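You operate a simulated robot arm through the tools that you are given. There is no shell and no other tool. Be economical: measure what you need, move in short steps, check, and stop when the job is done.

Carry out the task below with a simulated two-armed robot. There is one attempt and no reset: what you move stays moved.

## Task
Take the beige cloth from the top of the long workbench and lay it out flat on the small table top.

The check looks at the end state, three seconds after you hand in, the way a careful person would. Anything else that was tipped, shoved, dropped, spilled or broken makes it a failure. Flat cloth is picked up by pressing the open fingertips on it (5 to 10 N) and closing them slowly along it; thin cloth reads only 2 to 8 mm in the jaws.

## Robot
Two 6-joint arms with two-finger parallel grippers on one trunk, on a base that drives. Base frame: it is fixed to the floor where the robot stands at the start and does not move with it; the origin is under the middle of the robot, x ahead of it, y to its left, z up; the surface under the hand at the start is at about z = 800. Lengths are in mm, angles in rad, forces in N, time in s.
The left shoulder is at the start at [-89, 177, 806], the right one opposite. With the tool pointing down near the work surface each hand reaches from about 100 to 720 mm from the robot's upright axis, wherever it stands, measured 20 degrees to its own side. Places, roughly: small table top [-1100, -500, 800]. Payload 1.57 kg a hand.
Tool frame (each hand has its own): the origin (TCP) lies between the finger pads and is the grasp point; the fingertips stand 30 mm ahead of it; z points along the fingers, y is the line along which they close. Largest opening 80 mm; finger width 17, thickness 12; the body of the gripper, 40 by 82 mm, starts 80 mm behind the TCP.
Orientation is told as [roll, pitch, yaw] about the base's x, y, z axes, in that order, counted from this pose: with the fingers straight down and closing along the base's y, the tool's x points along the base's -x, its y along +y and its z along -z.

## Interface
- The arms move only by the tool arm_command. It takes "left_motion", "right_motion" or both (then of equal length, played together; a hand with none holds still); each is one flat list of numbers, 7 for each row, row after row: the shift along the tool's x, y, z in mm, then the turn, a rotation vector about the tool's x, y, z in rad, then the gripper command, from -1 (fully open) to 1 (shut), values between in proportion. In form: [x, y, z, ax, ay, az, jaw, x, y, z, ax, ay, az, jaw, ...]. A call has 1 to 12 rows; each row is the pose to reach, as a shift and turn from the pose commanded when the call began, along the tool's axes at that moment. A row lasts 0.2 s, in which the tool goes at most 50 mm and 0.15 rad; a call with a longer step from one row to the next is refused whole, and so is a gripper value outside its range. Where a pose cannot be reached the arm comes as near as it can. A force on the tool above 40 N (or 10 N above the force at the start of the call, whichever is more), or a blocked arm, ends the call early, and 0.2 s more pass. Each finger travels about 72 mm/s and halts on what it meets, pressing with about 41 N; the grip force reading is that of the motor and also rises with nothing between the fingers. The clock runs only during rows and for 0.2 s after the last one: add rows that repeat a pose to give the fingers time. The reply holds the time, the measured pose of the TCP, the force on the tool along the base axes, the opening and the grip force, in the units named above and with some noise, with the torque about the TCP (base axes, N m) and any sound that the robot's microphone picked up.
- Cameras (640 x 400 px; columns grow to the right, rows downward): "scene" is now at [34.8, 8.9, 1525.2]; the picture's right is [0.10, -0.99, 0.00], its down [-0.78, -0.08, -0.62] and it looks along [0.62, 0.06, -0.78] (base axes); focal length 259 px, centre (320, 200). "left" rides on the left gripper at [72, 7, -122] in its tool frame; the picture's right is [-0.09, 1.00, 0.00], its down [-0.84, -0.08, -0.54] and it looks along [-0.54, -0.05, 0.84] (tool axes); focal length 238 px, centre (320, 200). "right" rides on the right gripper at [72, -7, -122] in its tool frame; the picture's right is [0.09, 1.00, 0.00], its down [-0.84, 0.08, -0.54] and it looks along [-0.54, 0.05, 0.84] (tool axes); focal length 238 px, centre (320, 200).
- camera(camera): a new picture of that camera. The clock stands still meanwhile.
- slide_trunk(by): slides the trunk up (or, below 0, down) by that many mm; the arms and the scene camera ride with it, the base frame stays. It gives what a move gives, with no picture.
- base_move(legs): drives the robot by 1 to 6 legs, each [ahead, left, turn to the left] in mm, mm and rad, along the robot's own axes; the way and the turn of a leg run together, so that a leg with both is an arc; at most 1500 mm and 3.142 rad a leg. The arms and the cameras ride along, it lands a little off, and it stops where it bumps. It gives what a move gives.
- pan_tilt(pan, tilt): turns the head with the scene camera to pan (to the left, within 2.496 rad either way) and tilt (down, from -0.506 to 1.204), counted from straight ahead of the robot. It gives what a move gives.
- pixel_to_xyz(camera, pixels): for up to 12 pixels [column, row] of the newest picture of that camera ("zoom" is the newest enlarged one), the place [x, y, z] in the base frame of the surface seen there, good to about 2 mm. The clock stands still meanwhile.
- enlarge(camera, box): a new picture of the part [left, top, right, bottom] of that camera's present view, enlarged. The clock stands still meanwhile.
- hand_in(): hands the job in; it is judged then, once.

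Go step by step. Measure first, check grasps and placings, and put right what went wrong. The budget is 80 turns and 58 pictures, counting those below and the enlarged ones. Unless the task says otherwise, let go and move clear before handing in, and close with one line.

The tools are called after "Request:" as name(argument=value, ...) on one line, values as JSON. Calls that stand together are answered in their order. arm_command: Moves the arms, as the interface text tells. Its arguments: {"type":"object","properties":{"left_motion":{"type":"array","items":{"type":"number"}},"right_motion":{"type":"array","items":{"type":"number"}}},"required":[]} The other tools are called the same way: slide_trunk (by) slides the trunk up or down; base_move (legs) drives the base; pan_tilt (pan, tilt) turns the head that bears the scene camera; camera (camera) takes a picture; pixel_to_xyz (camera, pixels) gives the place of the surface under pixels of a picture; enlarge (camera, box) takes an enlarged picture of a part of a camera's view; hand_in () hands the job in.

At the start:

```text
clock: 0.0
left_position: [341.8, 232.6, 1014.4]
left_orientation: [0.0, -0.001, -0.001]
left_wrist_force: [-0.6, -0.8, -0.2]
left_ft_torque: [0.01, -0.01, 0.01]
left_gripper_width: 80.1
left_finger_force: 0.1
right_position: [348.8, -33.8, 982.4]
right_orientation: [0.0, -0.001, 0.001]
right_wrist_force: [0.0, 0.3, -0.7]
right_ft_torque: [-0.01, 0.01, 0.0]
right_gripper_width: 80.0
right_finger_force: 0.1
trunk travel left (down, up): [-250.0, 78.0]
robot x, y, heading: [0.3, -1.0, 0.004]
head pan, tilt: [0.101, 0.899]
```

scene: 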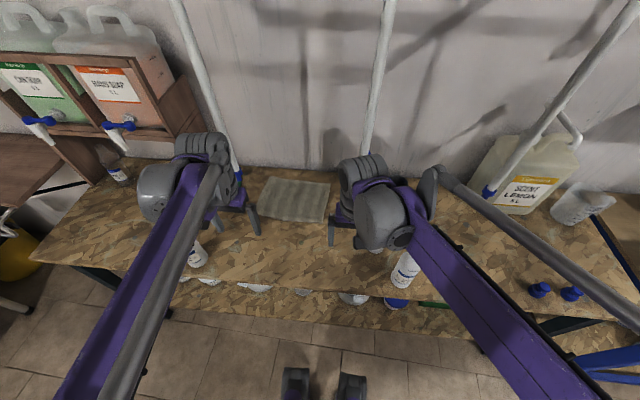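
right: 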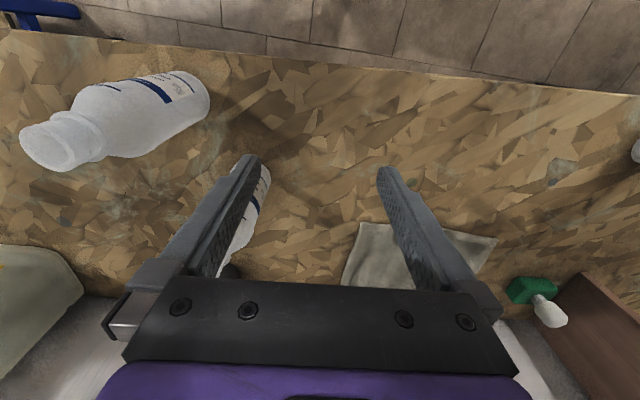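
left: 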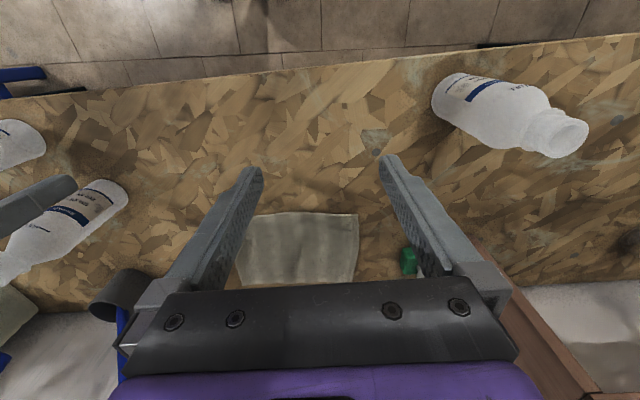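

The cloth shows in the scene picture at about (258–330, 177–222), between the two hands. I'll measure its corners and the surroundings.

Request:
pixel_to_xyz(camera="scene", pixels=[[268, 178], [329, 184], [323, 221], [258, 215], [295, 200], [290, 240], [405, 265], [197, 255], [290, 165], [345, 212], [250, 195], [117, 172]])

Request:
enlarge(camera="scene", box=[180, 130, 420, 300])

```text
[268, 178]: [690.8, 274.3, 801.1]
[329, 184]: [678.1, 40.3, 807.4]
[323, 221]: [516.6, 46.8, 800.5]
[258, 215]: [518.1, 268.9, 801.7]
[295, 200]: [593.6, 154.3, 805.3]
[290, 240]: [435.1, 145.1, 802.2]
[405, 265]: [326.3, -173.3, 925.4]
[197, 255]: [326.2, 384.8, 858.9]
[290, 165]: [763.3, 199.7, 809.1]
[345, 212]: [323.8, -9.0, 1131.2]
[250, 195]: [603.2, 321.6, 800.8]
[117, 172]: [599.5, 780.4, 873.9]
```

```text
2.35 times, centred on (300, 215) of scene
```

zoom: 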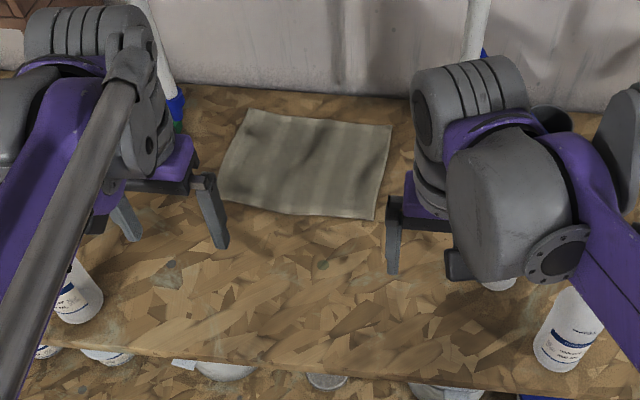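

The cloth is about 230 × 170 mm (x 517–690, y 45–275), lying flat. Next I look at the small table behind the robot.

Request:
pixel_to_xyz(camera="zoom", pixels=[[248, 110], [391, 125], [373, 219], [221, 203], [300, 211], [80, 300], [565, 345], [560, 300], [120, 230], [225, 245]])

Request:
pan_tilt(pan=-2.4, tilt=0.55)

Request:
camera(camera="scene")

```text
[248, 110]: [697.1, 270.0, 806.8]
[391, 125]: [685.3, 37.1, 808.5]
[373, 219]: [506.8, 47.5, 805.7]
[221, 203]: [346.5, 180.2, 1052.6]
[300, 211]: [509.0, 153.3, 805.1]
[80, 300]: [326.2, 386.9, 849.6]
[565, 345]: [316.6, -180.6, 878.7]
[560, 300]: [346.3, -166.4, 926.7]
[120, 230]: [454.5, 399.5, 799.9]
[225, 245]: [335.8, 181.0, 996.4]
```

```text
clock: 2.3
left_position: [342.6, 232.6, 1013.6]
left_orientation: [0.0, 0.001, -0.001]
left_wrist_force: [0.4, 0.4, -0.2]
left_ft_torque: [-0.03, -0.01, -0.01]
left_gripper_width: 80.1
left_finger_force: 0.1
right_position: [348.3, -33.0, 981.3]
right_orientation: [0.002, -0.001, 0.001]
right_wrist_force: [-0.6, 0.7, 0.2]
right_ft_torque: [0.01, -0.01, 0.0]
right_gripper_width: 80.0
right_finger_force: 0.0
trunk travel left (down, up): [-250.0, 78.0]
robot x, y, heading: [1.4, 0.5, -0.0]
head pan, tilt: [-2.4, 0.55]
```

```text
53 pictures are left
```

scene: 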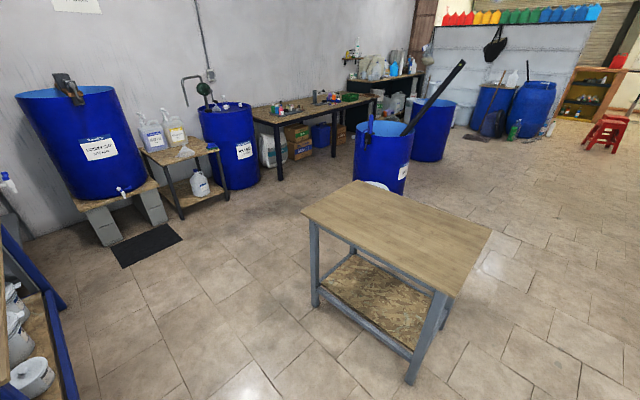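

The small table is clear and empty, with corners near (302,212), (362,181), (492,235) and (445,293). I measure it and turn the head back to the bench.

Request:
pixel_to_xyz(camera="scene", pixels=[[305, 212], [363, 183], [488, 234], [444, 291], [395, 230], [412, 382], [265, 370], [381, 160]])

Request:
pan_tilt(pan=0.101, tilt=0.899)

Request:
pixel_to_xyz(camera="left", pixels=[[248, 218], [357, 215], [355, 280], [408, 262], [300, 250], [470, 90], [540, 130], [95, 200]])

Request:
pixel_to_xyz(camera="right", pixels=[[361, 223], [495, 238], [343, 283], [245, 220], [150, 110], [532, 288], [60, 140]])

```text
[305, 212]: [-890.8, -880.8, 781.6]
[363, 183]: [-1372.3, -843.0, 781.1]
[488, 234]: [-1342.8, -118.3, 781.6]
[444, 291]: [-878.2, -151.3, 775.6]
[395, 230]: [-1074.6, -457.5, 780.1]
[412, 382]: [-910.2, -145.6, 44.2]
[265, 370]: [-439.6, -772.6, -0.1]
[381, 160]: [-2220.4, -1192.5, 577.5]
```

```text
clock: 4.5
left_position: [342.3, 232.4, 1014.0]
left_orientation: [0.001, 0.002, 0.0]
left_wrist_force: [0.4, -0.7, 0.4]
left_ft_torque: [0.02, -0.02, -0.02]
left_gripper_width: 80.0
left_finger_force: 0.1
right_position: [348.7, -33.5, 982.2]
right_orientation: [0.0, -0.002, 0.0]
right_wrist_force: [0.8, -0.4, 0.3]
right_ft_torque: [-0.06, -0.02, 0.02]
right_gripper_width: 79.9
right_finger_force: 0.1
trunk travel left (down, up): [-250.0, 78.0]
robot x, y, heading: [-2.0, -1.0, -0.003]
head pan, tilt: [0.101, 0.899]
```

```text
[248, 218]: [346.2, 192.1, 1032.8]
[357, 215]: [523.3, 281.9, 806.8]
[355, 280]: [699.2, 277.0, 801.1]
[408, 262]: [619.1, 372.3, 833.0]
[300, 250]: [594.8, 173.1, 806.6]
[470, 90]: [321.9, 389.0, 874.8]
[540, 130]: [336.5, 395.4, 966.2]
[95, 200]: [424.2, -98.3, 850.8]
```

```text
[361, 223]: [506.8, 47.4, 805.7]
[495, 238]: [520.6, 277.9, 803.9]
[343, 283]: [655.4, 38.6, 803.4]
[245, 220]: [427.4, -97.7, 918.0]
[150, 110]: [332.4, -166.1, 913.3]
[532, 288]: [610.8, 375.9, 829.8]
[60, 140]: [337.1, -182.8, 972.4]
```

The table top spans x −1365…−880 and y −865…−135 at z ≈ 780. The bottles sit at (425,−98), (330,−175) and (325,390), so I bring the right hand sideways first, then move both hands to just above the near corners, partly closed.

Request:
arm_command(left_motion=[0, 4, 0, 0, 0, 0, -0.6, 0, 8, 0, 0, 0, 0, -0.2, 0, 12, 0, 0, 0, 0, 0.2, -38, 12, 30, 0, 0, 0, 0.2, -76, 12, 60, 0, 0, 0, 0.2, -114, 12, 94, 0, 0, 0, 0.2, -152, 12, 128, 0, 0, 0, 0.2, -191, 12, 157, 0, 0, 0, 0.2], right_motion=[0, 39, 0, 0, 0, 0, -0.6, 0, 78, 0, 0, 0, 0, -0.2, 0, 115, 0, 0, 0, 0, 0.2, -35, 115, 25, 0, 0, 0, 0.2, -70, 115, 50, 0, 0, 0, 0.2, -106, 115, 75, 0, 0, 0, 0.2, -141, 115, 100, 0, 0, 0, 0.2, -176, 115, 125, 0, 0, 0, 0.2])

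Request:
camera(camera="left")

Request:
camera(camera="right")

Request:
camera(camera="scene")

```text
refused: row 6 steps farther than a row can; nothing moved
```

```text
52 pictures are left
```

left: 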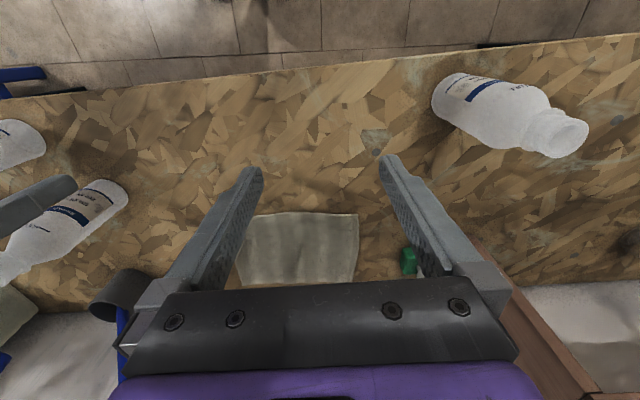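

```text
51 pictures are left
```

right: 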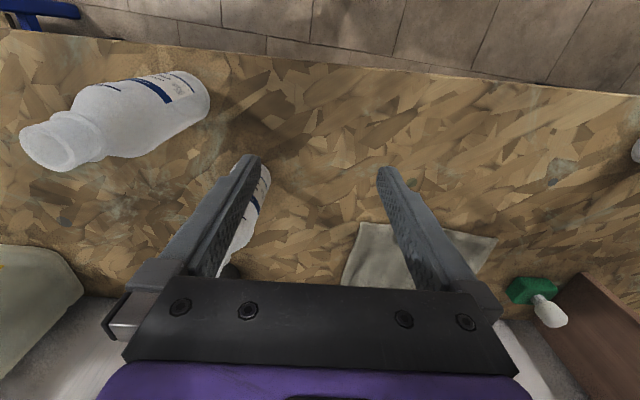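

```text
50 pictures are left
```

scene: 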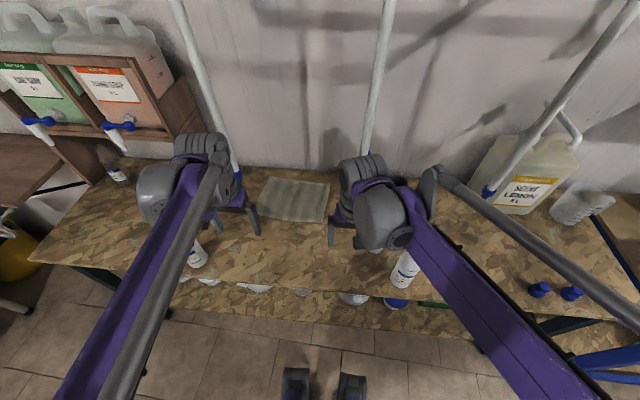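

The move was refused because one left step was slightly too long. I repeat it with shorter steps.

Request:
arm_command(left_motion=[0, 4, 0, 0, 0, 0, -0.6, 0, 8, 0, 0, 0, 0, -0.2, 0, 12, 0, 0, 0, 0, 0.2, -32, 12, 26, 0, 0, 0, 0.2, -64, 12, 52, 0, 0, 0, 0.2, -96, 12, 78, 0, 0, 0, 0.2, -128, 12, 104, 0, 0, 0, 0.2, -160, 12, 130, 0, 0, 0, 0.2, -191, 12, 157, 0, 0, 0, 0.2], right_motion=[0, 39, 0, 0, 0, 0, -0.6, 0, 78, 0, 0, 0, 0, -0.2, 0, 115, 0, 0, 0, 0, 0.2, -29, 115, 21, 0, 0, 0, 0.2, -58, 115, 42, 0, 0, 0, 0.2, -88, 115, 63, 0, 0, 0, 0.2, -117, 115, 84, 0, 0, 0, 0.2, -147, 115, 105, 0, 0, 0, 0.2, -176, 115, 125, 0, 0, 0, 0.2])

Request:
camera(camera="left")

Request:
camera(camera="right")

```text
clock: 5.8
left_position: [410.6, 244.1, 957.2]
left_orientation: [-0.001, 0.015, 0.005]
left_wrist_force: [-22.6, -5.1, 6.8]
left_ft_torque: [0.61, -2.87, 0.1]
left_gripper_width: 32.0
left_finger_force: 0.0
right_position: [415.0, 83.4, 933.7]
right_orientation: [-0.001, 0.0, -0.001]
right_wrist_force: [1.0, 0.6, 0.7]
right_ft_torque: [0.0, 0.04, 0.02]
right_gripper_width: 32.0
right_finger_force: 0.1
trunk travel left (down, up): [-250.0, 78.0]
robot x, y, heading: [0.2, -1.4, -0.001]
head pan, tilt: [0.101, 0.899]
stopped in row 6 (left hand): the force on the tool passed its limit at 109 N (the readings are from after the stop); the commanded pose is now the measured one
```

```text
49 pictures are left
```

left: 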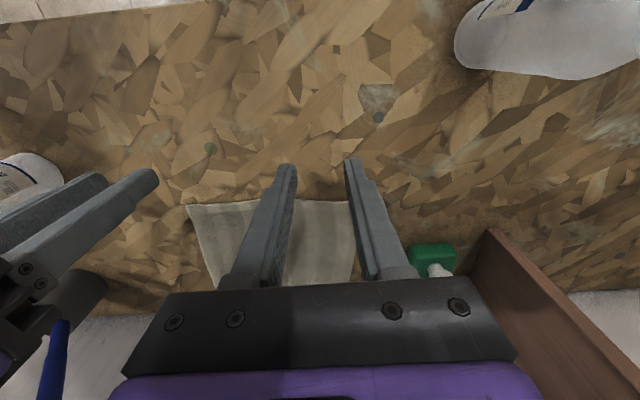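

```text
48 pictures are left
```

right: 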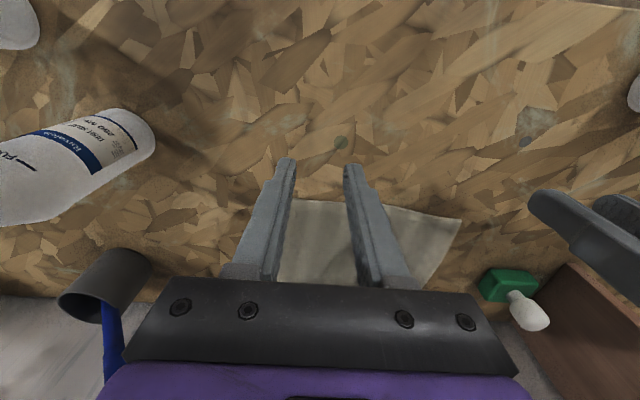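

The left hand met something ahead of it (109 N peak, push along −x), perhaps the white pole. I look at the scene before moving again.

Request:
camera(camera="scene")

Request:
enlarge(camera="scene", box=[120, 60, 440, 260])

```text
47 pictures are left
```

scene: 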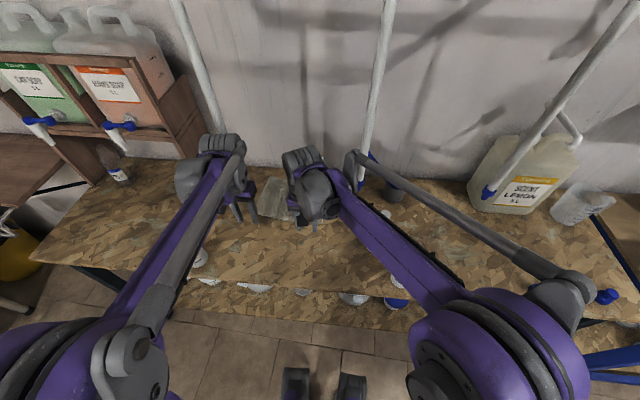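

```text
2.00 times, centred on (280, 160) of scene
```

zoom: 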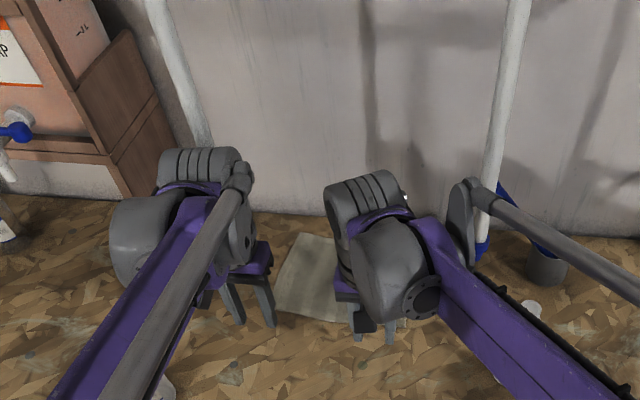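

The white poles may stand in front of the hands, so I measure them.

Request:
pixel_to_xyz(camera="zoom", pixels=[[155, 10], [178, 70], [200, 130], [519, 10], [503, 100], [489, 190], [482, 245], [505, 195], [200, 165], [365, 190], [125, 150]])

Request:
pixel_to_xyz(camera="scene", pixels=[[178, 10], [200, 75], [391, 10], [620, 30], [540, 120], [490, 190], [560, 120]])

Request:
pixel_to_xyz(camera="left", pixels=[[430, 250], [436, 270], [490, 240], [610, 350], [560, 60], [85, 300], [62, 330]])

```text
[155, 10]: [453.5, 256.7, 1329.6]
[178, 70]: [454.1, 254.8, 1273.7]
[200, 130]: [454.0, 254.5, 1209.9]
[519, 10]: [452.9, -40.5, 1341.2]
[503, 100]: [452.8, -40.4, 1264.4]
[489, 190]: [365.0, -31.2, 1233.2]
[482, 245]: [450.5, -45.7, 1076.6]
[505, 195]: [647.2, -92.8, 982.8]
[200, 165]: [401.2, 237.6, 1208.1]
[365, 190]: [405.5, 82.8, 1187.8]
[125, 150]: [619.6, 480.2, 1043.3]
```

```text
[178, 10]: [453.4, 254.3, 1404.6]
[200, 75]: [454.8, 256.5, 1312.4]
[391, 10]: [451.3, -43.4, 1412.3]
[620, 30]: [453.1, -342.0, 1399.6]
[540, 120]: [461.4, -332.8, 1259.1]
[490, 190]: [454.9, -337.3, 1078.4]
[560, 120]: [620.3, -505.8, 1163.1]
```

```text
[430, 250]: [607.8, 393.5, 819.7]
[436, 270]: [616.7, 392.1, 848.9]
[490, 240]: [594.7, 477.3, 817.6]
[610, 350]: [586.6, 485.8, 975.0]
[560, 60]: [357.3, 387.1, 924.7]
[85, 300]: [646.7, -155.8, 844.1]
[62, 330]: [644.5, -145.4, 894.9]
```

Vertical poles hang at x≈460, y≈255, −43 and −340, with ends near z≈1065; the left wrist hit the one at y≈255. I back both hands off and tilt the fingers forward by 0.7 rad so the wrists stay low and behind the poles.

Request:
arm_command(left_motion=[40, 0, 0, 0, 0, 0, 0.2, 80, 0, 0, 0, 0, 0, 0.2, 80, 0, 0, 0, -0.14, 0, 0.2, 80, 0, 0, 0, -0.28, 0, 0.2, 80, 0, 0, 0, -0.42, 0, 0.2, 80, 0, 0, 0, -0.56, 0, 0.2, 80, 0, 0, 0, -0.7, 0, 0.2, 80, 0, 0, 0, -0.7, 0, 0.2], right_motion=[40, 0, 0, 0, 0, 0, 0.2, 80, 0, 0, 0, 0, 0, 0.2, 80, 0, 0, 0, -0.14, 0, 0.2, 80, 0, 0, 0, -0.28, 0, 0.2, 80, 0, 0, 0, -0.42, 0, 0.2, 80, 0, 0, 0, -0.56, 0, 0.2, 80, 0, 0, 0, -0.7, 0, 0.2, 80, 0, 0, 0, -0.7, 0, 0.2])

Request:
camera(camera="scene")

```text
clock: 7.7
left_position: [332.3, 244.3, 959.2]
left_orientation: [0.001, -0.69, 0.003]
left_wrist_force: [0.1, 0.4, 0.1]
left_ft_torque: [0.03, -0.01, 0.01]
left_gripper_width: 32.1
left_finger_force: 0.1
right_position: [335.8, 82.4, 935.1]
right_orientation: [0.001, -0.702, -0.001]
right_wrist_force: [0.3, 0.4, -0.8]
right_ft_torque: [0.0, -0.01, -0.01]
right_gripper_width: 32.0
right_finger_force: 0.2
trunk travel left (down, up): [-250.0, 78.0]
robot x, y, heading: [-0.7, -1.4, 0.002]
head pan, tilt: [0.101, 0.899]
```

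```text
45 pictures are left
```

scene: 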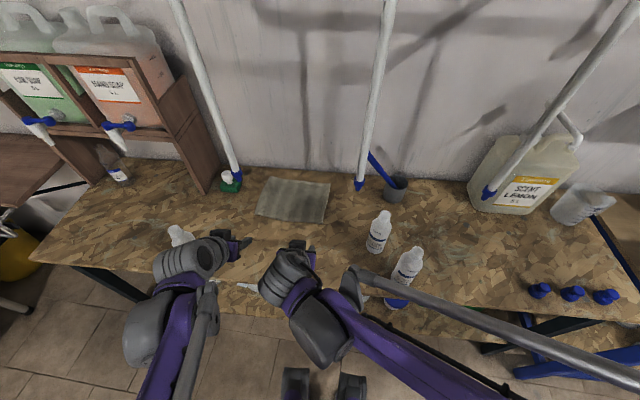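

The view is clear now; I check the pole tips at (239,179) and (359,186) and the cloth's near corners.

Request:
pixel_to_xyz(camera="scene", pixels=[[239, 178], [237, 172], [360, 186], [361, 178], [257, 214], [290, 218], [323, 221], [326, 205], [261, 200], [178, 233], [378, 240], [330, 186]])

```text
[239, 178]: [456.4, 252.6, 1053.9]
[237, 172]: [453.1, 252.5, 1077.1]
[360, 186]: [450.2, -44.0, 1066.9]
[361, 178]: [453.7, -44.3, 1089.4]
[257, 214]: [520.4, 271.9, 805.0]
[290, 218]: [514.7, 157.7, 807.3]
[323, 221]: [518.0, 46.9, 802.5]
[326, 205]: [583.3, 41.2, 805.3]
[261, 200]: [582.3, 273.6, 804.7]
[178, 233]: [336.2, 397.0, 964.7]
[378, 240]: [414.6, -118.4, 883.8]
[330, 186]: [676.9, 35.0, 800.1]
```

The pole tips are at z≈1050, so the tilted hands pass underneath. I move both to a hover just above the near corners.

Request:
arm_command(left_motion=[-14, 0, 40, 0, 0, 0, 0.2, -28, 1, 80, 0, 0, 0, 0.2, -42, 1, 119, 0, 0, 0, 0.2, -56, 1, 159, 0, 0, 0, 0.2, -70, 1, 198, 0, 0, 0, 0.2, -70, 1, 198, 0, 0, 0, 0.2], right_motion=[-16, 0, 35, 0, 0, 0, 0.2, -31, 1, 71, 0, 0, 0, 0.2, -47, 1, 106, 0, 0, 0, 0.2, -62, 1, 142, 0, 0, 0, 0.2, -78, 1, 177, 0, 0, 0, 0.2, -78, 1, 177, 0, 0, 0, 0.2])

Request:
camera(camera="left")

Request:
camera(camera="right")

Request:
camera(camera="scene")

```text
clock: 9.1
left_position: [511.3, 245.2, 849.6]
left_orientation: [0.0, -0.691, 0.006]
left_wrist_force: [0.5, 1.1, -0.3]
left_ft_torque: [-0.01, 0.0, 0.02]
left_gripper_width: 32.0
left_finger_force: 0.2
right_position: [506.7, 82.4, 850.2]
right_orientation: [0.002, -0.701, -0.001]
right_wrist_force: [0.3, 0.0, 1.2]
right_ft_torque: [-0.04, -0.01, 0.01]
right_gripper_width: 31.9
right_finger_force: 0.1
trunk travel left (down, up): [-250.0, 78.0]
robot x, y, heading: [-0.7, 0.1, 0.003]
head pan, tilt: [0.101, 0.899]
```

```text
44 pictures are left
```

left: 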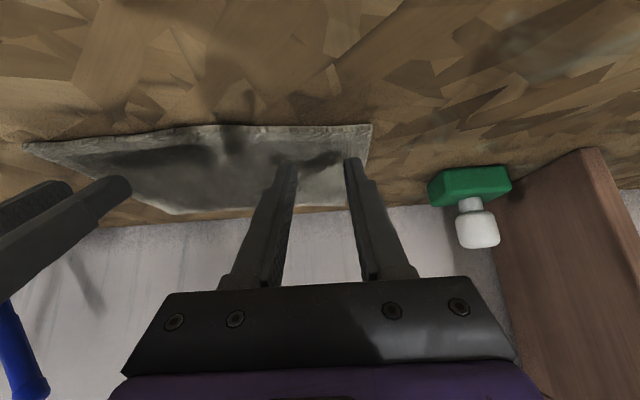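

```text
43 pictures are left
```

right: 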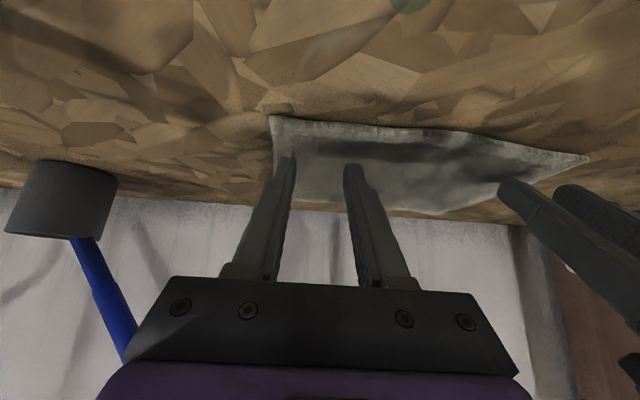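

```text
42 pictures are left
```

scene: 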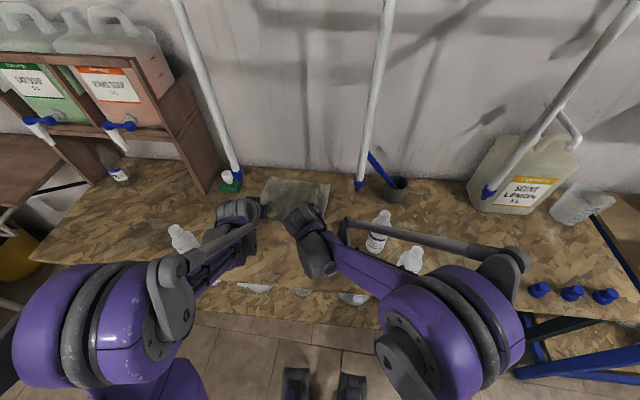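

Both hands hover over the cloth corners (shadows at left (300,160), right (290,160)). I check the clearance of the arm links from the bottles before pressing down.

Request:
pixel_to_xyz(camera="scene", pixels=[[383, 216], [418, 252], [380, 229], [420, 240], [440, 245], [365, 262], [400, 285], [183, 235], [205, 252], [195, 268], [325, 262]])

```text
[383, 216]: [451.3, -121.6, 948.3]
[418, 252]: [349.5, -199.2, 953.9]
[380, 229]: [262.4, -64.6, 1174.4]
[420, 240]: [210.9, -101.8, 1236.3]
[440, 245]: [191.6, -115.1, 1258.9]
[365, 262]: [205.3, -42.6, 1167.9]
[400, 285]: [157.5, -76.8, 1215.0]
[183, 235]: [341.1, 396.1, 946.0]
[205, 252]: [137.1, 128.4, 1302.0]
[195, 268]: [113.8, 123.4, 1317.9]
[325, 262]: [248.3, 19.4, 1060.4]
```

The arm links are more than 100 mm above the bottles. I go down to just above the cloth.

Request:
arm_command(left_motion=[1, 0, 8, 0, 0, 0, 0.2, 3, 0, 16, 0, 0, 0, 0.2, 4, 0, 17.5, 0, 0, 0, 0.2, 4, 0, 17.5, 0, 0, 0, 0.2], right_motion=[1, 0, 8, 0, 0, 0, 0.2, 1, 0, 17, 0, 0, 0, 0.2, 2, 0, 18.5, 0, 0, 0, 0.2, 2, 0, 18.5, 0, 0, 0, 0.2])

```text
clock: 10.1
left_position: [520.9, 245.0, 833.9]
left_orientation: [0.001, -0.688, 0.005]
left_wrist_force: [0.5, 0.2, -0.2]
left_ft_torque: [-0.02, -0.01, -0.03]
left_gripper_width: 31.7
left_finger_force: 0.1
right_position: [519.3, 83.6, 834.7]
right_orientation: [-0.001, -0.7, -0.001]
right_wrist_force: [-0.6, 0.1, 0.9]
right_ft_torque: [0.0, 0.03, 0.0]
right_gripper_width: 32.1
right_finger_force: 0.1
trunk travel left (down, up): [-250.0, 78.0]
robot x, y, heading: [-0.8, 2.1, -0.002]
head pan, tilt: [0.101, 0.899]
```

Not touching yet. I lower straight down by 3 mm.

Request:
arm_command(left_motion=[1.3, 0, 1.6, 0, 0, 0, 0.2, 1.9, 0, 2.3, 0, 0, 0, 0.2, 1.9, 0, 2.3, 0, 0, 0, 0.2], right_motion=[1.3, 0, 1.6, 0, 0, 0, 0.2, 1.9, 0, 2.3, 0, 0, 0, 0.2, 1.9, 0, 2.3, 0, 0, 0, 0.2])

```text
clock: 10.8
left_position: [519.7, 243.8, 830.6]
left_orientation: [0.0, -0.69, 0.002]
left_wrist_force: [4.3, -3.3, 15.1]
left_ft_torque: [-0.07, -0.31, 0.02]
left_gripper_width: 31.9
left_finger_force: 0.1
right_position: [518.5, 82.8, 831.2]
right_orientation: [0.002, -0.703, -0.001]
right_wrist_force: [0.0, 0.7, 2.6]
right_ft_torque: [0.03, -0.04, 0.0]
right_gripper_width: 31.7
right_finger_force: 0.1
trunk travel left (down, up): [-250.0, 78.0]
robot x, y, heading: [0.5, -0.4, 0.003]
head pan, tilt: [0.101, 0.899]
```

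Left presses with 15 N (a bit much), right with 2.6 N. I trim both to about 8 N and close slowly.

Request:
arm_command(left_motion=[-0.5, 0, -0.6, 0, 0, 0, 0.2, -0.5, 0, -0.6, 0, 0, 0, 0.3, -0.5, 0, -0.6, 0, 0, 0, 0.42, -0.5, 0, -0.6, 0, 0, 0, 0.54, -0.5, 0, -0.6, 0, 0, 0, 0.66, -0.5, 0, -0.6, 0, 0, 0, 0.78, -0.5, 0, -0.6, 0, 0, 0, 0.9, -0.5, 0, -0.6, 0, 0, 0, 1, -0.5, 0, -0.6, 0, 0, 0, 1, -0.5, 0, -0.6, 0, 0, 0, 1], right_motion=[0.5, 0, 0.6, 0, 0, 0, 0.2, 0.5, 0, 0.6, 0, 0, 0, 0.3, 0.5, 0, 0.6, 0, 0, 0, 0.42, 0.5, 0, 0.6, 0, 0, 0, 0.54, 0.5, 0, 0.6, 0, 0, 0, 0.66, 0.5, 0, 0.6, 0, 0, 0, 0.78, 0.5, 0, 0.6, 0, 0, 0, 0.9, 0.5, 0, 0.6, 0, 0, 0, 1, 0.5, 0, 0.6, 0, 0, 0, 1, 0.5, 0, 0.6, 0, 0, 0, 1])

Request:
camera(camera="left")

Request:
camera(camera="right")

```text
clock: 13.1
left_position: [517.5, 245.7, 831.8]
left_orientation: [-0.003, -0.687, 0.005]
left_wrist_force: [-0.7, -9.9, 4.0]
left_ft_torque: [-0.27, -0.07, -0.18]
left_gripper_width: 3.5
left_finger_force: 24.4
right_position: [519.3, 84.6, 831.0]
right_orientation: [0.001, -0.701, 0.001]
right_wrist_force: [0.2, 10.5, 11.1]
right_ft_torque: [0.29, -0.17, 0.17]
right_gripper_width: 3.4
right_finger_force: 24.3
trunk travel left (down, up): [-250.0, 78.0]
robot x, y, heading: [-2.2, -0.0, -0.001]
head pan, tilt: [0.101, 0.899]
```

```text
41 pictures are left
```

left: 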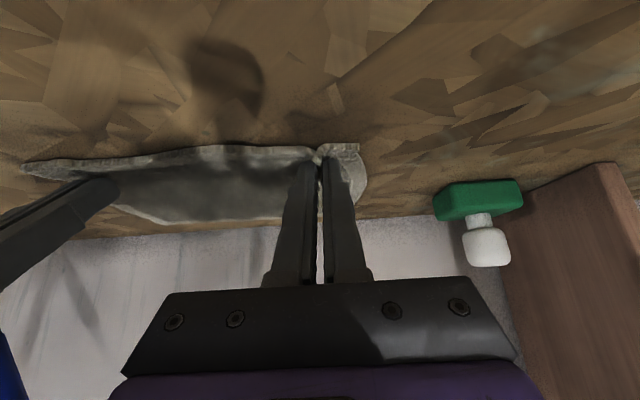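

```text
40 pictures are left
```

right: 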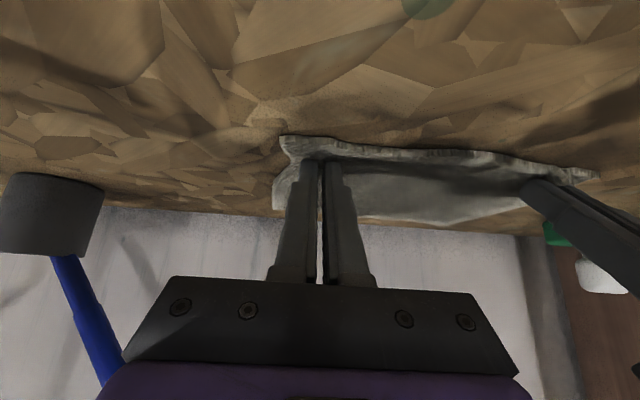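

Both jaws hold cloth (3.5 and 3.4 mm) with the fold visible between the fingers. I relax the sideways tension, lift slightly up and back, and check.

Request:
arm_command(left_motion=[0, -4, -2, 0, 0, 0, 1, -4, -5, -29, 0, 0, 0, 1, -9, -5, -58, 0, 0, 0, 1, -13, -5, -87, 0, 0, 0, 1, -17, -5, -115, 0, 0, 0, 1, -17, -5, -115, 0, 0, 0, 1], right_motion=[0, 4, -2, 0, 0, 0, 1, -4, 5, -29, 0, 0, 0, 1, -9, 5, -58, 0, 0, 0, 1, -13, 5, -87, 0, 0, 0, 1, -17, 5, -115, 0, 0, 0, 1, -17, 5, -115, 0, 0, 0, 1])

Request:
camera(camera="scene")

Request:
camera(camera="left")

```text
clock: 14.4
left_position: [458.1, 241.1, 934.6]
left_orientation: [0.002, -0.689, 0.005]
left_wrist_force: [0.7, -0.9, 0.0]
left_ft_torque: [0.01, -0.01, -0.05]
left_gripper_width: 3.2
left_finger_force: 24.6
right_position: [458.9, 90.3, 927.2]
right_orientation: [0.0, -0.699, -0.001]
right_wrist_force: [0.6, 1.3, -0.6]
right_ft_torque: [0.01, 0.02, 0.0]
right_gripper_width: 3.3
right_finger_force: 24.3
trunk travel left (down, up): [-250.0, 78.0]
robot x, y, heading: [-0.2, 0.4, -0.001]
head pan, tilt: [0.101, 0.899]
```

```text
39 pictures are left
```

scene: 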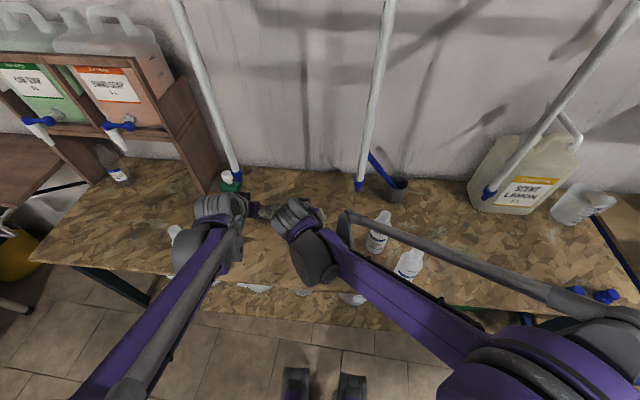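

```text
38 pictures are left
```

left: 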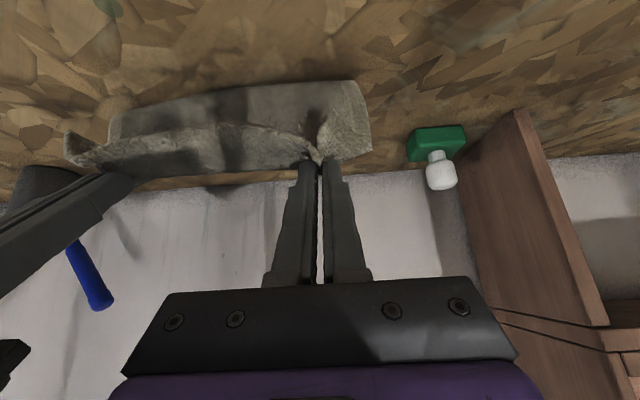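

The cloth hangs between both hands, with the forces near zero. I draw it straight back, then up, clear of the poles.

Request:
arm_command(left_motion=[28, 0, -23, 0, 0, 0, 1, 57, 0, -46, 0, 0, 0, 1, 85, 0, -70, 0, 0, 0, 1, 64, 0, -96, 0, 0, 0, 1, 43, 0, -122, 0, 0, 0, 1, 22, 0, -147, 0, 0, 0, 1, 22, 0, -147, 0, 0, 0, 1], right_motion=[28, 0, -23, 0, 0, 0, 1, 57, 0, -46, 0, 0, 0, 1, 85, 0, -70, 0, 0, 0, 1, 64, 0, -96, 0, 0, 0, 1, 43, 0, -122, 0, 0, 0, 1, 22, 0, -147, 0, 0, 0, 1, 22, 0, -147, 0, 0, 0, 1])

Request:
camera(camera="scene")

```text
clock: 16.1
left_position: [351.6, 240.1, 1030.1]
left_orientation: [0.0, -0.688, 0.007]
left_wrist_force: [0.4, -1.3, -0.3]
left_ft_torque: [-0.06, 0.02, -0.03]
left_gripper_width: 3.3
left_finger_force: 24.3
right_position: [347.4, 89.3, 1027.3]
right_orientation: [-0.001, -0.7, 0.0]
right_wrist_force: [0.3, 1.2, -0.4]
right_ft_torque: [0.02, 0.02, 0.03]
right_gripper_width: 2.6
right_finger_force: 24.5
trunk travel left (down, up): [-250.0, 78.0]
robot x, y, heading: [-1.5, 0.6, 0.002]
head pan, tilt: [0.101, 0.899]
```

```text
37 pictures are left
```

scene: 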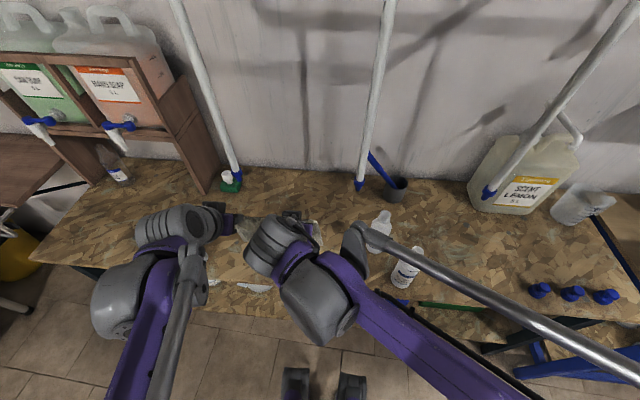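

The cloth is held clear above the bench. I drive back 330 mm, turn right by about π over the clear floor, then look.

Request:
base_move(legs=[[-330, 0, 0], [0, 0, -1.571], [0, 0, -1.571]])

Request:
camera(camera="scene")

```text
clock: 25.9
left_position: [-687.5, -225.9, 1029.1]
left_orientation: [-0.001, -0.69, 3.105]
left_wrist_force: [-0.5, 1.6, 0.0]
left_ft_torque: [0.07, -0.01, 0.06]
left_gripper_width: 2.7
left_finger_force: 23.5
right_position: [-677.8, -73.8, 1027.0]
right_orientation: [-0.001, -0.7, 3.099]
right_wrist_force: [-0.3, -1.1, 0.0]
right_ft_torque: [-0.07, -0.01, 0.07]
right_gripper_width: 2.5
right_finger_force: 24.2
trunk travel left (down, up): [-250.0, 78.0]
robot x, y, heading: [-330.1, 3.5, 3.1]
head pan, tilt: [0.101, 0.899]
```

```text
36 pictures are left
```

scene: 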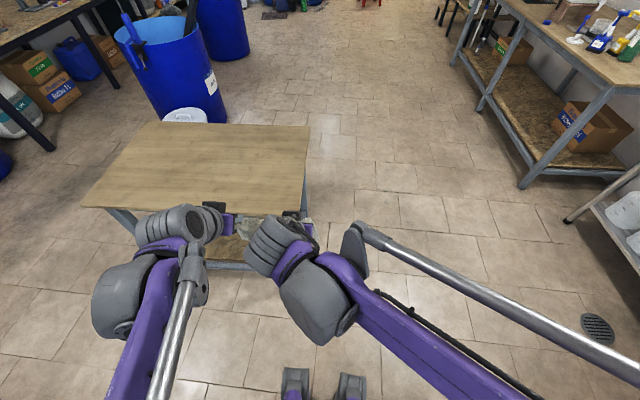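

The turn went well (heading 3.10) and the table is ahead to the left. I shift left 340 mm, straighten up, and go 230 mm ahead, so the cloth comes above the table.

Request:
base_move(legs=[[0, 340, 0.042], [230, 0, 0]])

Request:
pan_tilt(pan=0.3, tilt=1.0)

Request:
camera(camera="scene")

Request:
camera(camera="left")

```text
clock: 30.9
left_position: [-919.2, -582.0, 1029.7]
left_orientation: [0.002, -0.688, -3.136]
left_wrist_force: [0.9, 1.0, 0.2]
left_ft_torque: [0.08, -0.03, 0.03]
left_gripper_width: 2.6
left_finger_force: 24.0
right_position: [-916.8, -430.6, 1029.4]
right_orientation: [0.0, -0.7, 3.141]
right_wrist_force: [-0.1, -1.9, -0.1]
right_ft_torque: [-0.04, 0.01, 0.04]
right_gripper_width: 2.6
right_finger_force: 23.9
trunk travel left (down, up): [-250.0, 78.0]
robot x, y, heading: [-567.4, -344.4, 3.138]
head pan, tilt: [0.101, 0.899]
```

```text
clock: 31.6
left_position: [-918.4, -581.9, 1030.7]
left_orientation: [0.001, -0.689, -3.139]
left_wrist_force: [0.0, 1.2, -0.4]
left_ft_torque: [0.04, 0.02, 0.0]
left_gripper_width: 2.8
left_finger_force: 24.6
right_position: [-915.1, -430.0, 1027.5]
right_orientation: [0.0, -0.701, 3.141]
right_wrist_force: [-1.8, -1.1, -0.1]
right_ft_torque: [-0.03, -0.03, 0.01]
right_gripper_width: 2.7
right_finger_force: 23.9
trunk travel left (down, up): [-250.0, 78.0]
robot x, y, heading: [-568.2, -340.1, 3.144]
head pan, tilt: [0.3, 1.0]
```

```text
35 pictures are left
```

scene: 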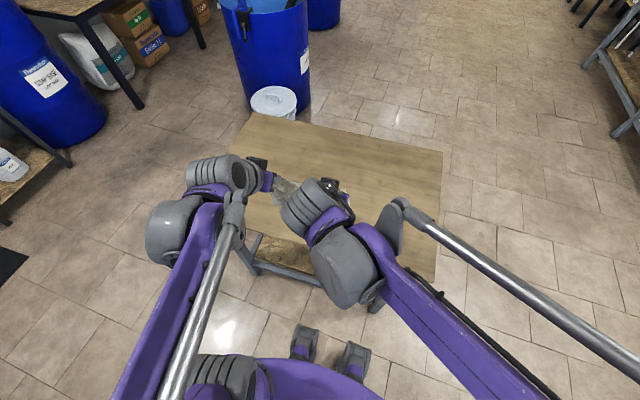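

```text
34 pictures are left
```

left: 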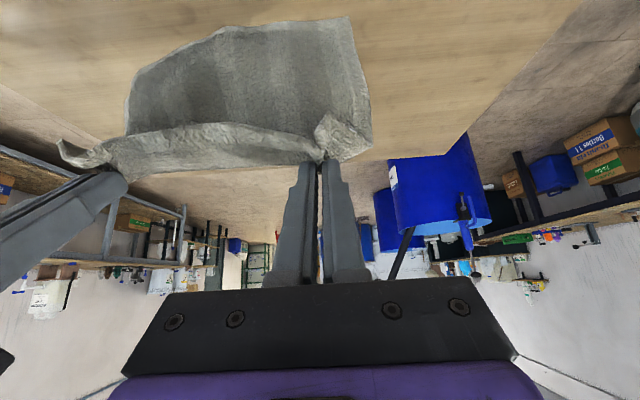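

The cloth hangs tidily over the table's near side. I carry it 235 mm farther over the table, so I can touch its lower edge down and pull back toward the robot while lowering.

Request:
arm_command(left_motion=[-30, 0, 25, 0, 0, 0, 1, -61, 0, 50, 0, 0, 0, 1, -91, 0, 75, 0, 0, 0, 1, -121, 0, 99, 0, 0, 0, 1, -152, 0, 124, 0, 0, 0, 1, -182, 0, 149, 0, 0, 0, 1, -182, 0, 149, 0, 0, 0, 1], right_motion=[-30, 0, 25, 0, 0, 0, 1, -60, 0, 50, 0, 0, 0, 1, -90, 0, 75, 0, 0, 0, 1, -120, 0, 101, 0, 0, 0, 1, -150, 0, 126, 0, 0, 0, 1, -180, 0, 151, 0, 0, 0, 1, -180, 0, 151, 0, 0, 0, 1])

Request:
camera(camera="left")

Request:
camera(camera="scene")

```text
clock: 33.2
left_position: [-1155.3, -584.3, 1031.1]
left_orientation: [0.001, -0.69, -3.138]
left_wrist_force: [-0.4, 0.9, -0.2]
left_ft_torque: [0.03, -0.02, 0.04]
left_gripper_width: 2.9
left_finger_force: 23.7
right_position: [-1152.7, -430.9, 1028.1]
right_orientation: [0.0, -0.7, 3.139]
right_wrist_force: [0.6, -1.1, 0.4]
right_ft_torque: [-0.06, 0.03, 0.11]
right_gripper_width: 2.6
right_finger_force: 23.8
trunk travel left (down, up): [-250.0, 78.0]
robot x, y, heading: [-568.5, -340.3, 3.144]
head pan, tilt: [0.3, 1.0]
```

```text
33 pictures are left
```

left: 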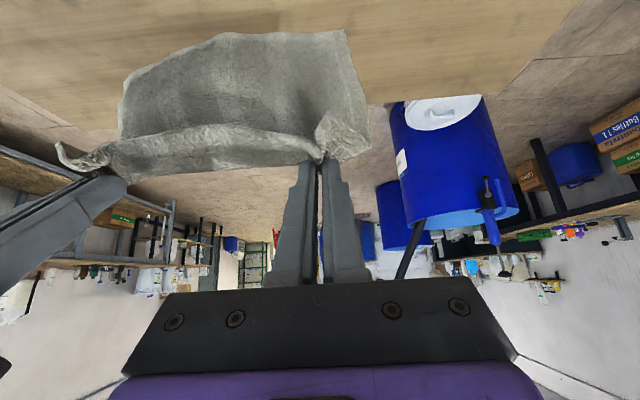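

```text
32 pictures are left
```

scene: 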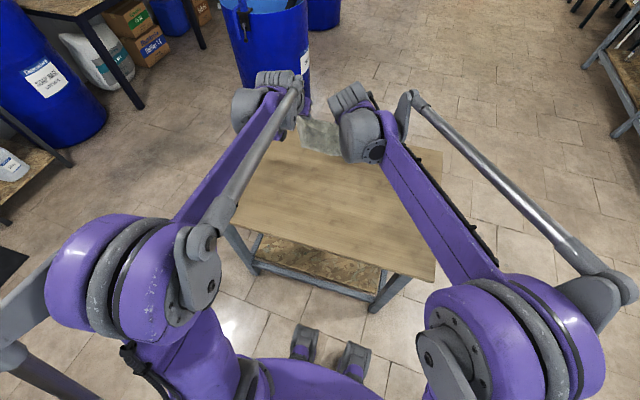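

I measure the hanging lower edge, about (225,36) to (345,32) in the left picture.

Request:
pixel_to_xyz(camera="left", pixels=[[230, 38], [340, 36], [130, 82], [235, 100], [320, 155], [240, 10], [100, 20]])

Request:
pixel_to_xyz(camera="scene", pixels=[[302, 144], [335, 152], [320, 135], [250, 120], [440, 155], [434, 278], [320, 200]])

```text
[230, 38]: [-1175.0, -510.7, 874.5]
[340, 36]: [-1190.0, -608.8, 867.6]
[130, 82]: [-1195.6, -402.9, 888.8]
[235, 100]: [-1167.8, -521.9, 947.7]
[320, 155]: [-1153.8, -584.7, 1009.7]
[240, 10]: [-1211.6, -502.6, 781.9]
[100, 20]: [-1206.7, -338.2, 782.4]
```

```text
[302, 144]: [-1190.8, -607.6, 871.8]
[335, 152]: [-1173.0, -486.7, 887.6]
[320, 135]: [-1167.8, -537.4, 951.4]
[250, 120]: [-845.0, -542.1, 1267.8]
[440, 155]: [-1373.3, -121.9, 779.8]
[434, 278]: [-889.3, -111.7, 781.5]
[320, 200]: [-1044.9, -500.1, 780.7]
```

The lower edge hangs at z≈870–889, slightly forward. I lower 85 mm to touch down, then pull back while lowering in an arc.

Request:
arm_command(left_motion=[28.5, 0, 34.9, 0, 0, 0, 1, 53.8, 0, 65.9, 0, 0, 0, 1, 68.6, 0, 60.3, 0, 0, 0, 1, 83.4, 0, 54.6, 0, 0, 0, 1, 101.7, 0, 49.4, 0, 0, 0, 1, 120, 0, 44.2, 0, 0, 0, 1, 138, 0, 42.5, 0, 0, 0, 1, 155.9, 0, 40.7, 0, 0, 0, 1, 173.5, 0, 42.4, 0, 0, 0, 1, 191.1, 0, 44.1, 0, 0, 0, 1, 206.8, 0, 47.5, 0, 0, 0, 1, 222.4, 0, 50.9, 0, 0, 0, 1], right_motion=[28.5, 0, 34.9, 0, 0, 0, 1, 53.8, 0, 65.9, 0, 0, 0, 1, 68.6, 0, 60.3, 0, 0, 0, 1, 83.4, 0, 54.6, 0, 0, 0, 1, 101.7, 0, 49.4, 0, 0, 0, 1, 120, 0, 44.2, 0, 0, 0, 1, 138, 0, 42.5, 0, 0, 0, 1, 155.9, 0, 40.7, 0, 0, 0, 1, 173.5, 0, 42.4, 0, 0, 0, 1, 191.1, 0, 44.1, 0, 0, 0, 1, 206.8, 0, 47.5, 0, 0, 0, 1, 222.4, 0, 50.9, 0, 0, 0, 1])

Request:
camera(camera="left")

Request:
camera(camera="scene")

```text
clock: 35.8
left_position: [-1013.7, -581.4, 850.1]
left_orientation: [-0.001, -0.689, -3.138]
left_wrist_force: [1.0, 1.7, 0.1]
left_ft_torque: [0.01, -0.02, 0.01]
left_gripper_width: 3.1
left_finger_force: 23.8
right_position: [-1014.1, -430.4, 846.1]
right_orientation: [0.001, -0.7, 3.139]
right_wrist_force: [0.5, -1.0, -0.5]
right_ft_torque: [-0.03, 0.0, 0.07]
right_gripper_width: 2.8
right_finger_force: 24.2
trunk travel left (down, up): [-250.0, 78.0]
robot x, y, heading: [-567.5, -341.0, 3.146]
head pan, tilt: [0.3, 1.0]
```

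```text
31 pictures are left
```

left: 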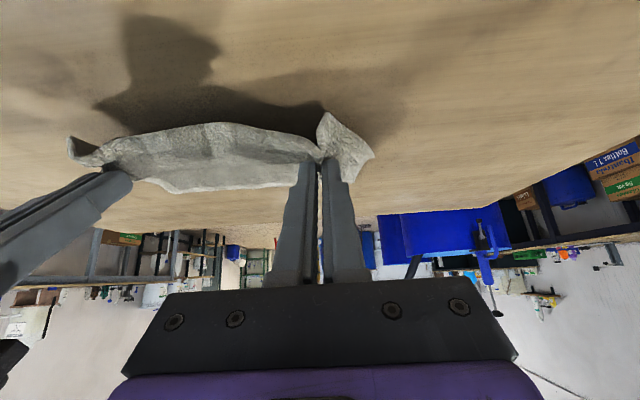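

```text
30 pictures are left
```

scene: 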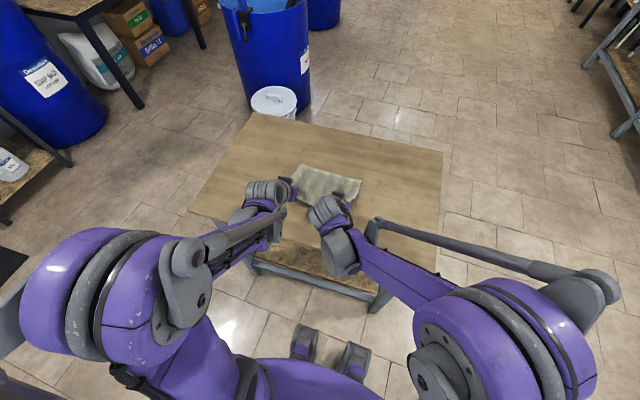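

The cloth is laying out ahead of the fingers. I bring the held edge down to the table with a little more pull back.

Request:
arm_command(left_motion=[9, 0, 2, 0, 0, 0, 1, 18.8, 0, 4, 0, 0, 0, 1, 34.8, 0, 7.8, 0, 0, 0, 1, 46.7, 0, 9.7, 0, 0, 0, 1, 46.7, 0, 9.7, 0, 0, 0, 1], right_motion=[8.5, 0, 1, 0, 0, 0, 1, 17.6, 0, 2.2, 0, 0, 0, 1, 32.9, 0, 5, 0, 0, 0, 1, 44.2, 0, 5.9, 0, 0, 0, 1, 44.2, 0, 5.9, 0, 0, 0, 1])

Request:
enlarge(camera="scene", box=[220, 120, 420, 245])

Request:
camera(camera="left")

```text
clock: 37.0
left_position: [-985.5, -582.8, 813.7]
left_orientation: [0.0, -0.691, -3.138]
left_wrist_force: [0.2, 0.5, 1.0]
left_ft_torque: [0.0, 0.03, 0.02]
left_gripper_width: 2.9
left_finger_force: 24.0
right_position: [-982.6, -430.2, 814.0]
right_orientation: [0.001, -0.701, 3.14]
right_wrist_force: [-1.0, -1.0, 4.0]
right_ft_torque: [-0.04, 0.06, 0.08]
right_gripper_width: 2.6
right_finger_force: 23.3
trunk travel left (down, up): [-250.0, 78.0]
robot x, y, heading: [-571.8, -343.5, 3.136]
head pan, tilt: [0.3, 1.0]
```

```text
3.20 times, centred on (320, 182) of scene
```

zoom: 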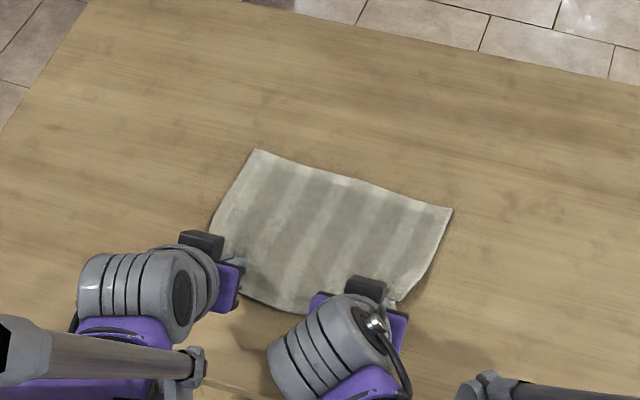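

```text
28 pictures are left
```

left: 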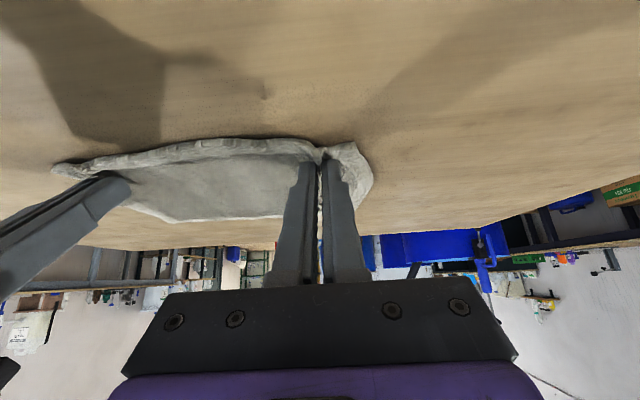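

The cloth lies nearly flat, with only small gathers at the two pinches. I press lightly and open slowly so the fingers spread the gathers back out.

Request:
arm_command(left_motion=[1.6, 0, 2, 0, 0, 0, 1, 1.6, 0, 2, 0, 0, 0, 0.85, 1.6, 0, 2, 0, 0, 0, 0.7, 1.6, 0, 2, 0, 0, 0, 0.55, 1.6, 0, 2, 0, 0, 0, 0.4, 1.6, 0, 2, 0, 0, 0, 0.25, 1.6, 0, 2, 0, 0, 0, 0.1, 1.6, 0, 2, 0, 0, 0, 0.1], right_motion=[0.6, 0, 0.8, 0, 0, 0, 1, 0.6, 0, 0.8, 0, 0, 0, 0.85, 0.6, 0, 0.8, 0, 0, 0, 0.7, 0.6, 0, 0.8, 0, 0, 0, 0.55, 0.6, 0, 0.8, 0, 0, 0, 0.4, 0.6, 0, 0.8, 0, 0, 0, 0.25, 0.6, 0, 0.8, 0, 0, 0, 0.1, 0.6, 0, 0.8, 0, 0, 0, 0.1])

Request:
camera(camera="left")

Request:
camera(camera="right")

```text
clock: 38.8
left_position: [-986.1, -581.6, 811.2]
left_orientation: [-0.002, -0.689, -3.139]
left_wrist_force: [0.2, 1.8, 5.5]
left_ft_torque: [0.01, 0.06, 0.02]
left_gripper_width: 32.1
left_finger_force: 0.1
right_position: [-982.6, -430.2, 812.8]
right_orientation: [0.001, -0.699, 3.14]
right_wrist_force: [0.7, -0.3, 0.3]
right_ft_torque: [0.01, 0.01, 0.01]
right_gripper_width: 36.0
right_finger_force: 0.0
trunk travel left (down, up): [-250.0, 78.0]
robot x, y, heading: [-568.0, -346.3, 3.144]
head pan, tilt: [0.3, 1.0]
```

```text
27 pictures are left
```

left: 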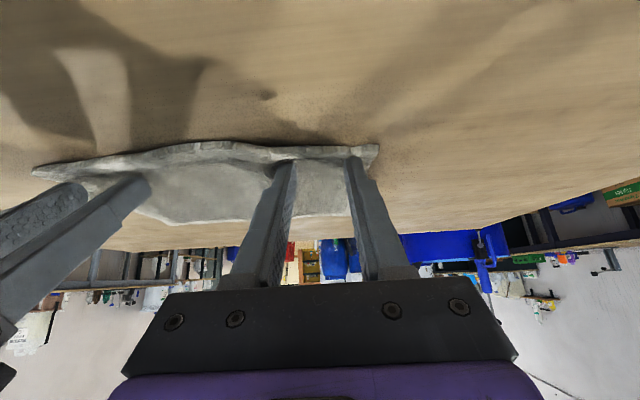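

```text
26 pictures are left
```

right: 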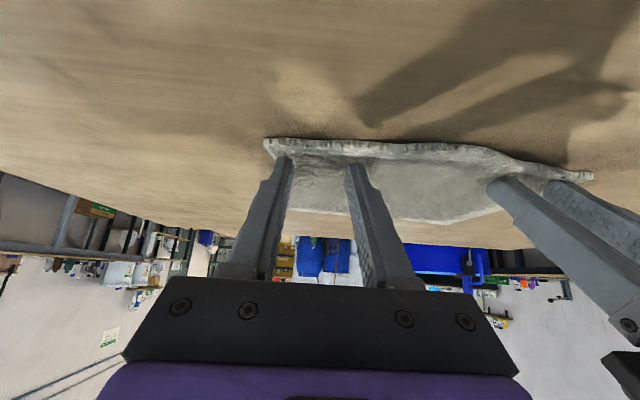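

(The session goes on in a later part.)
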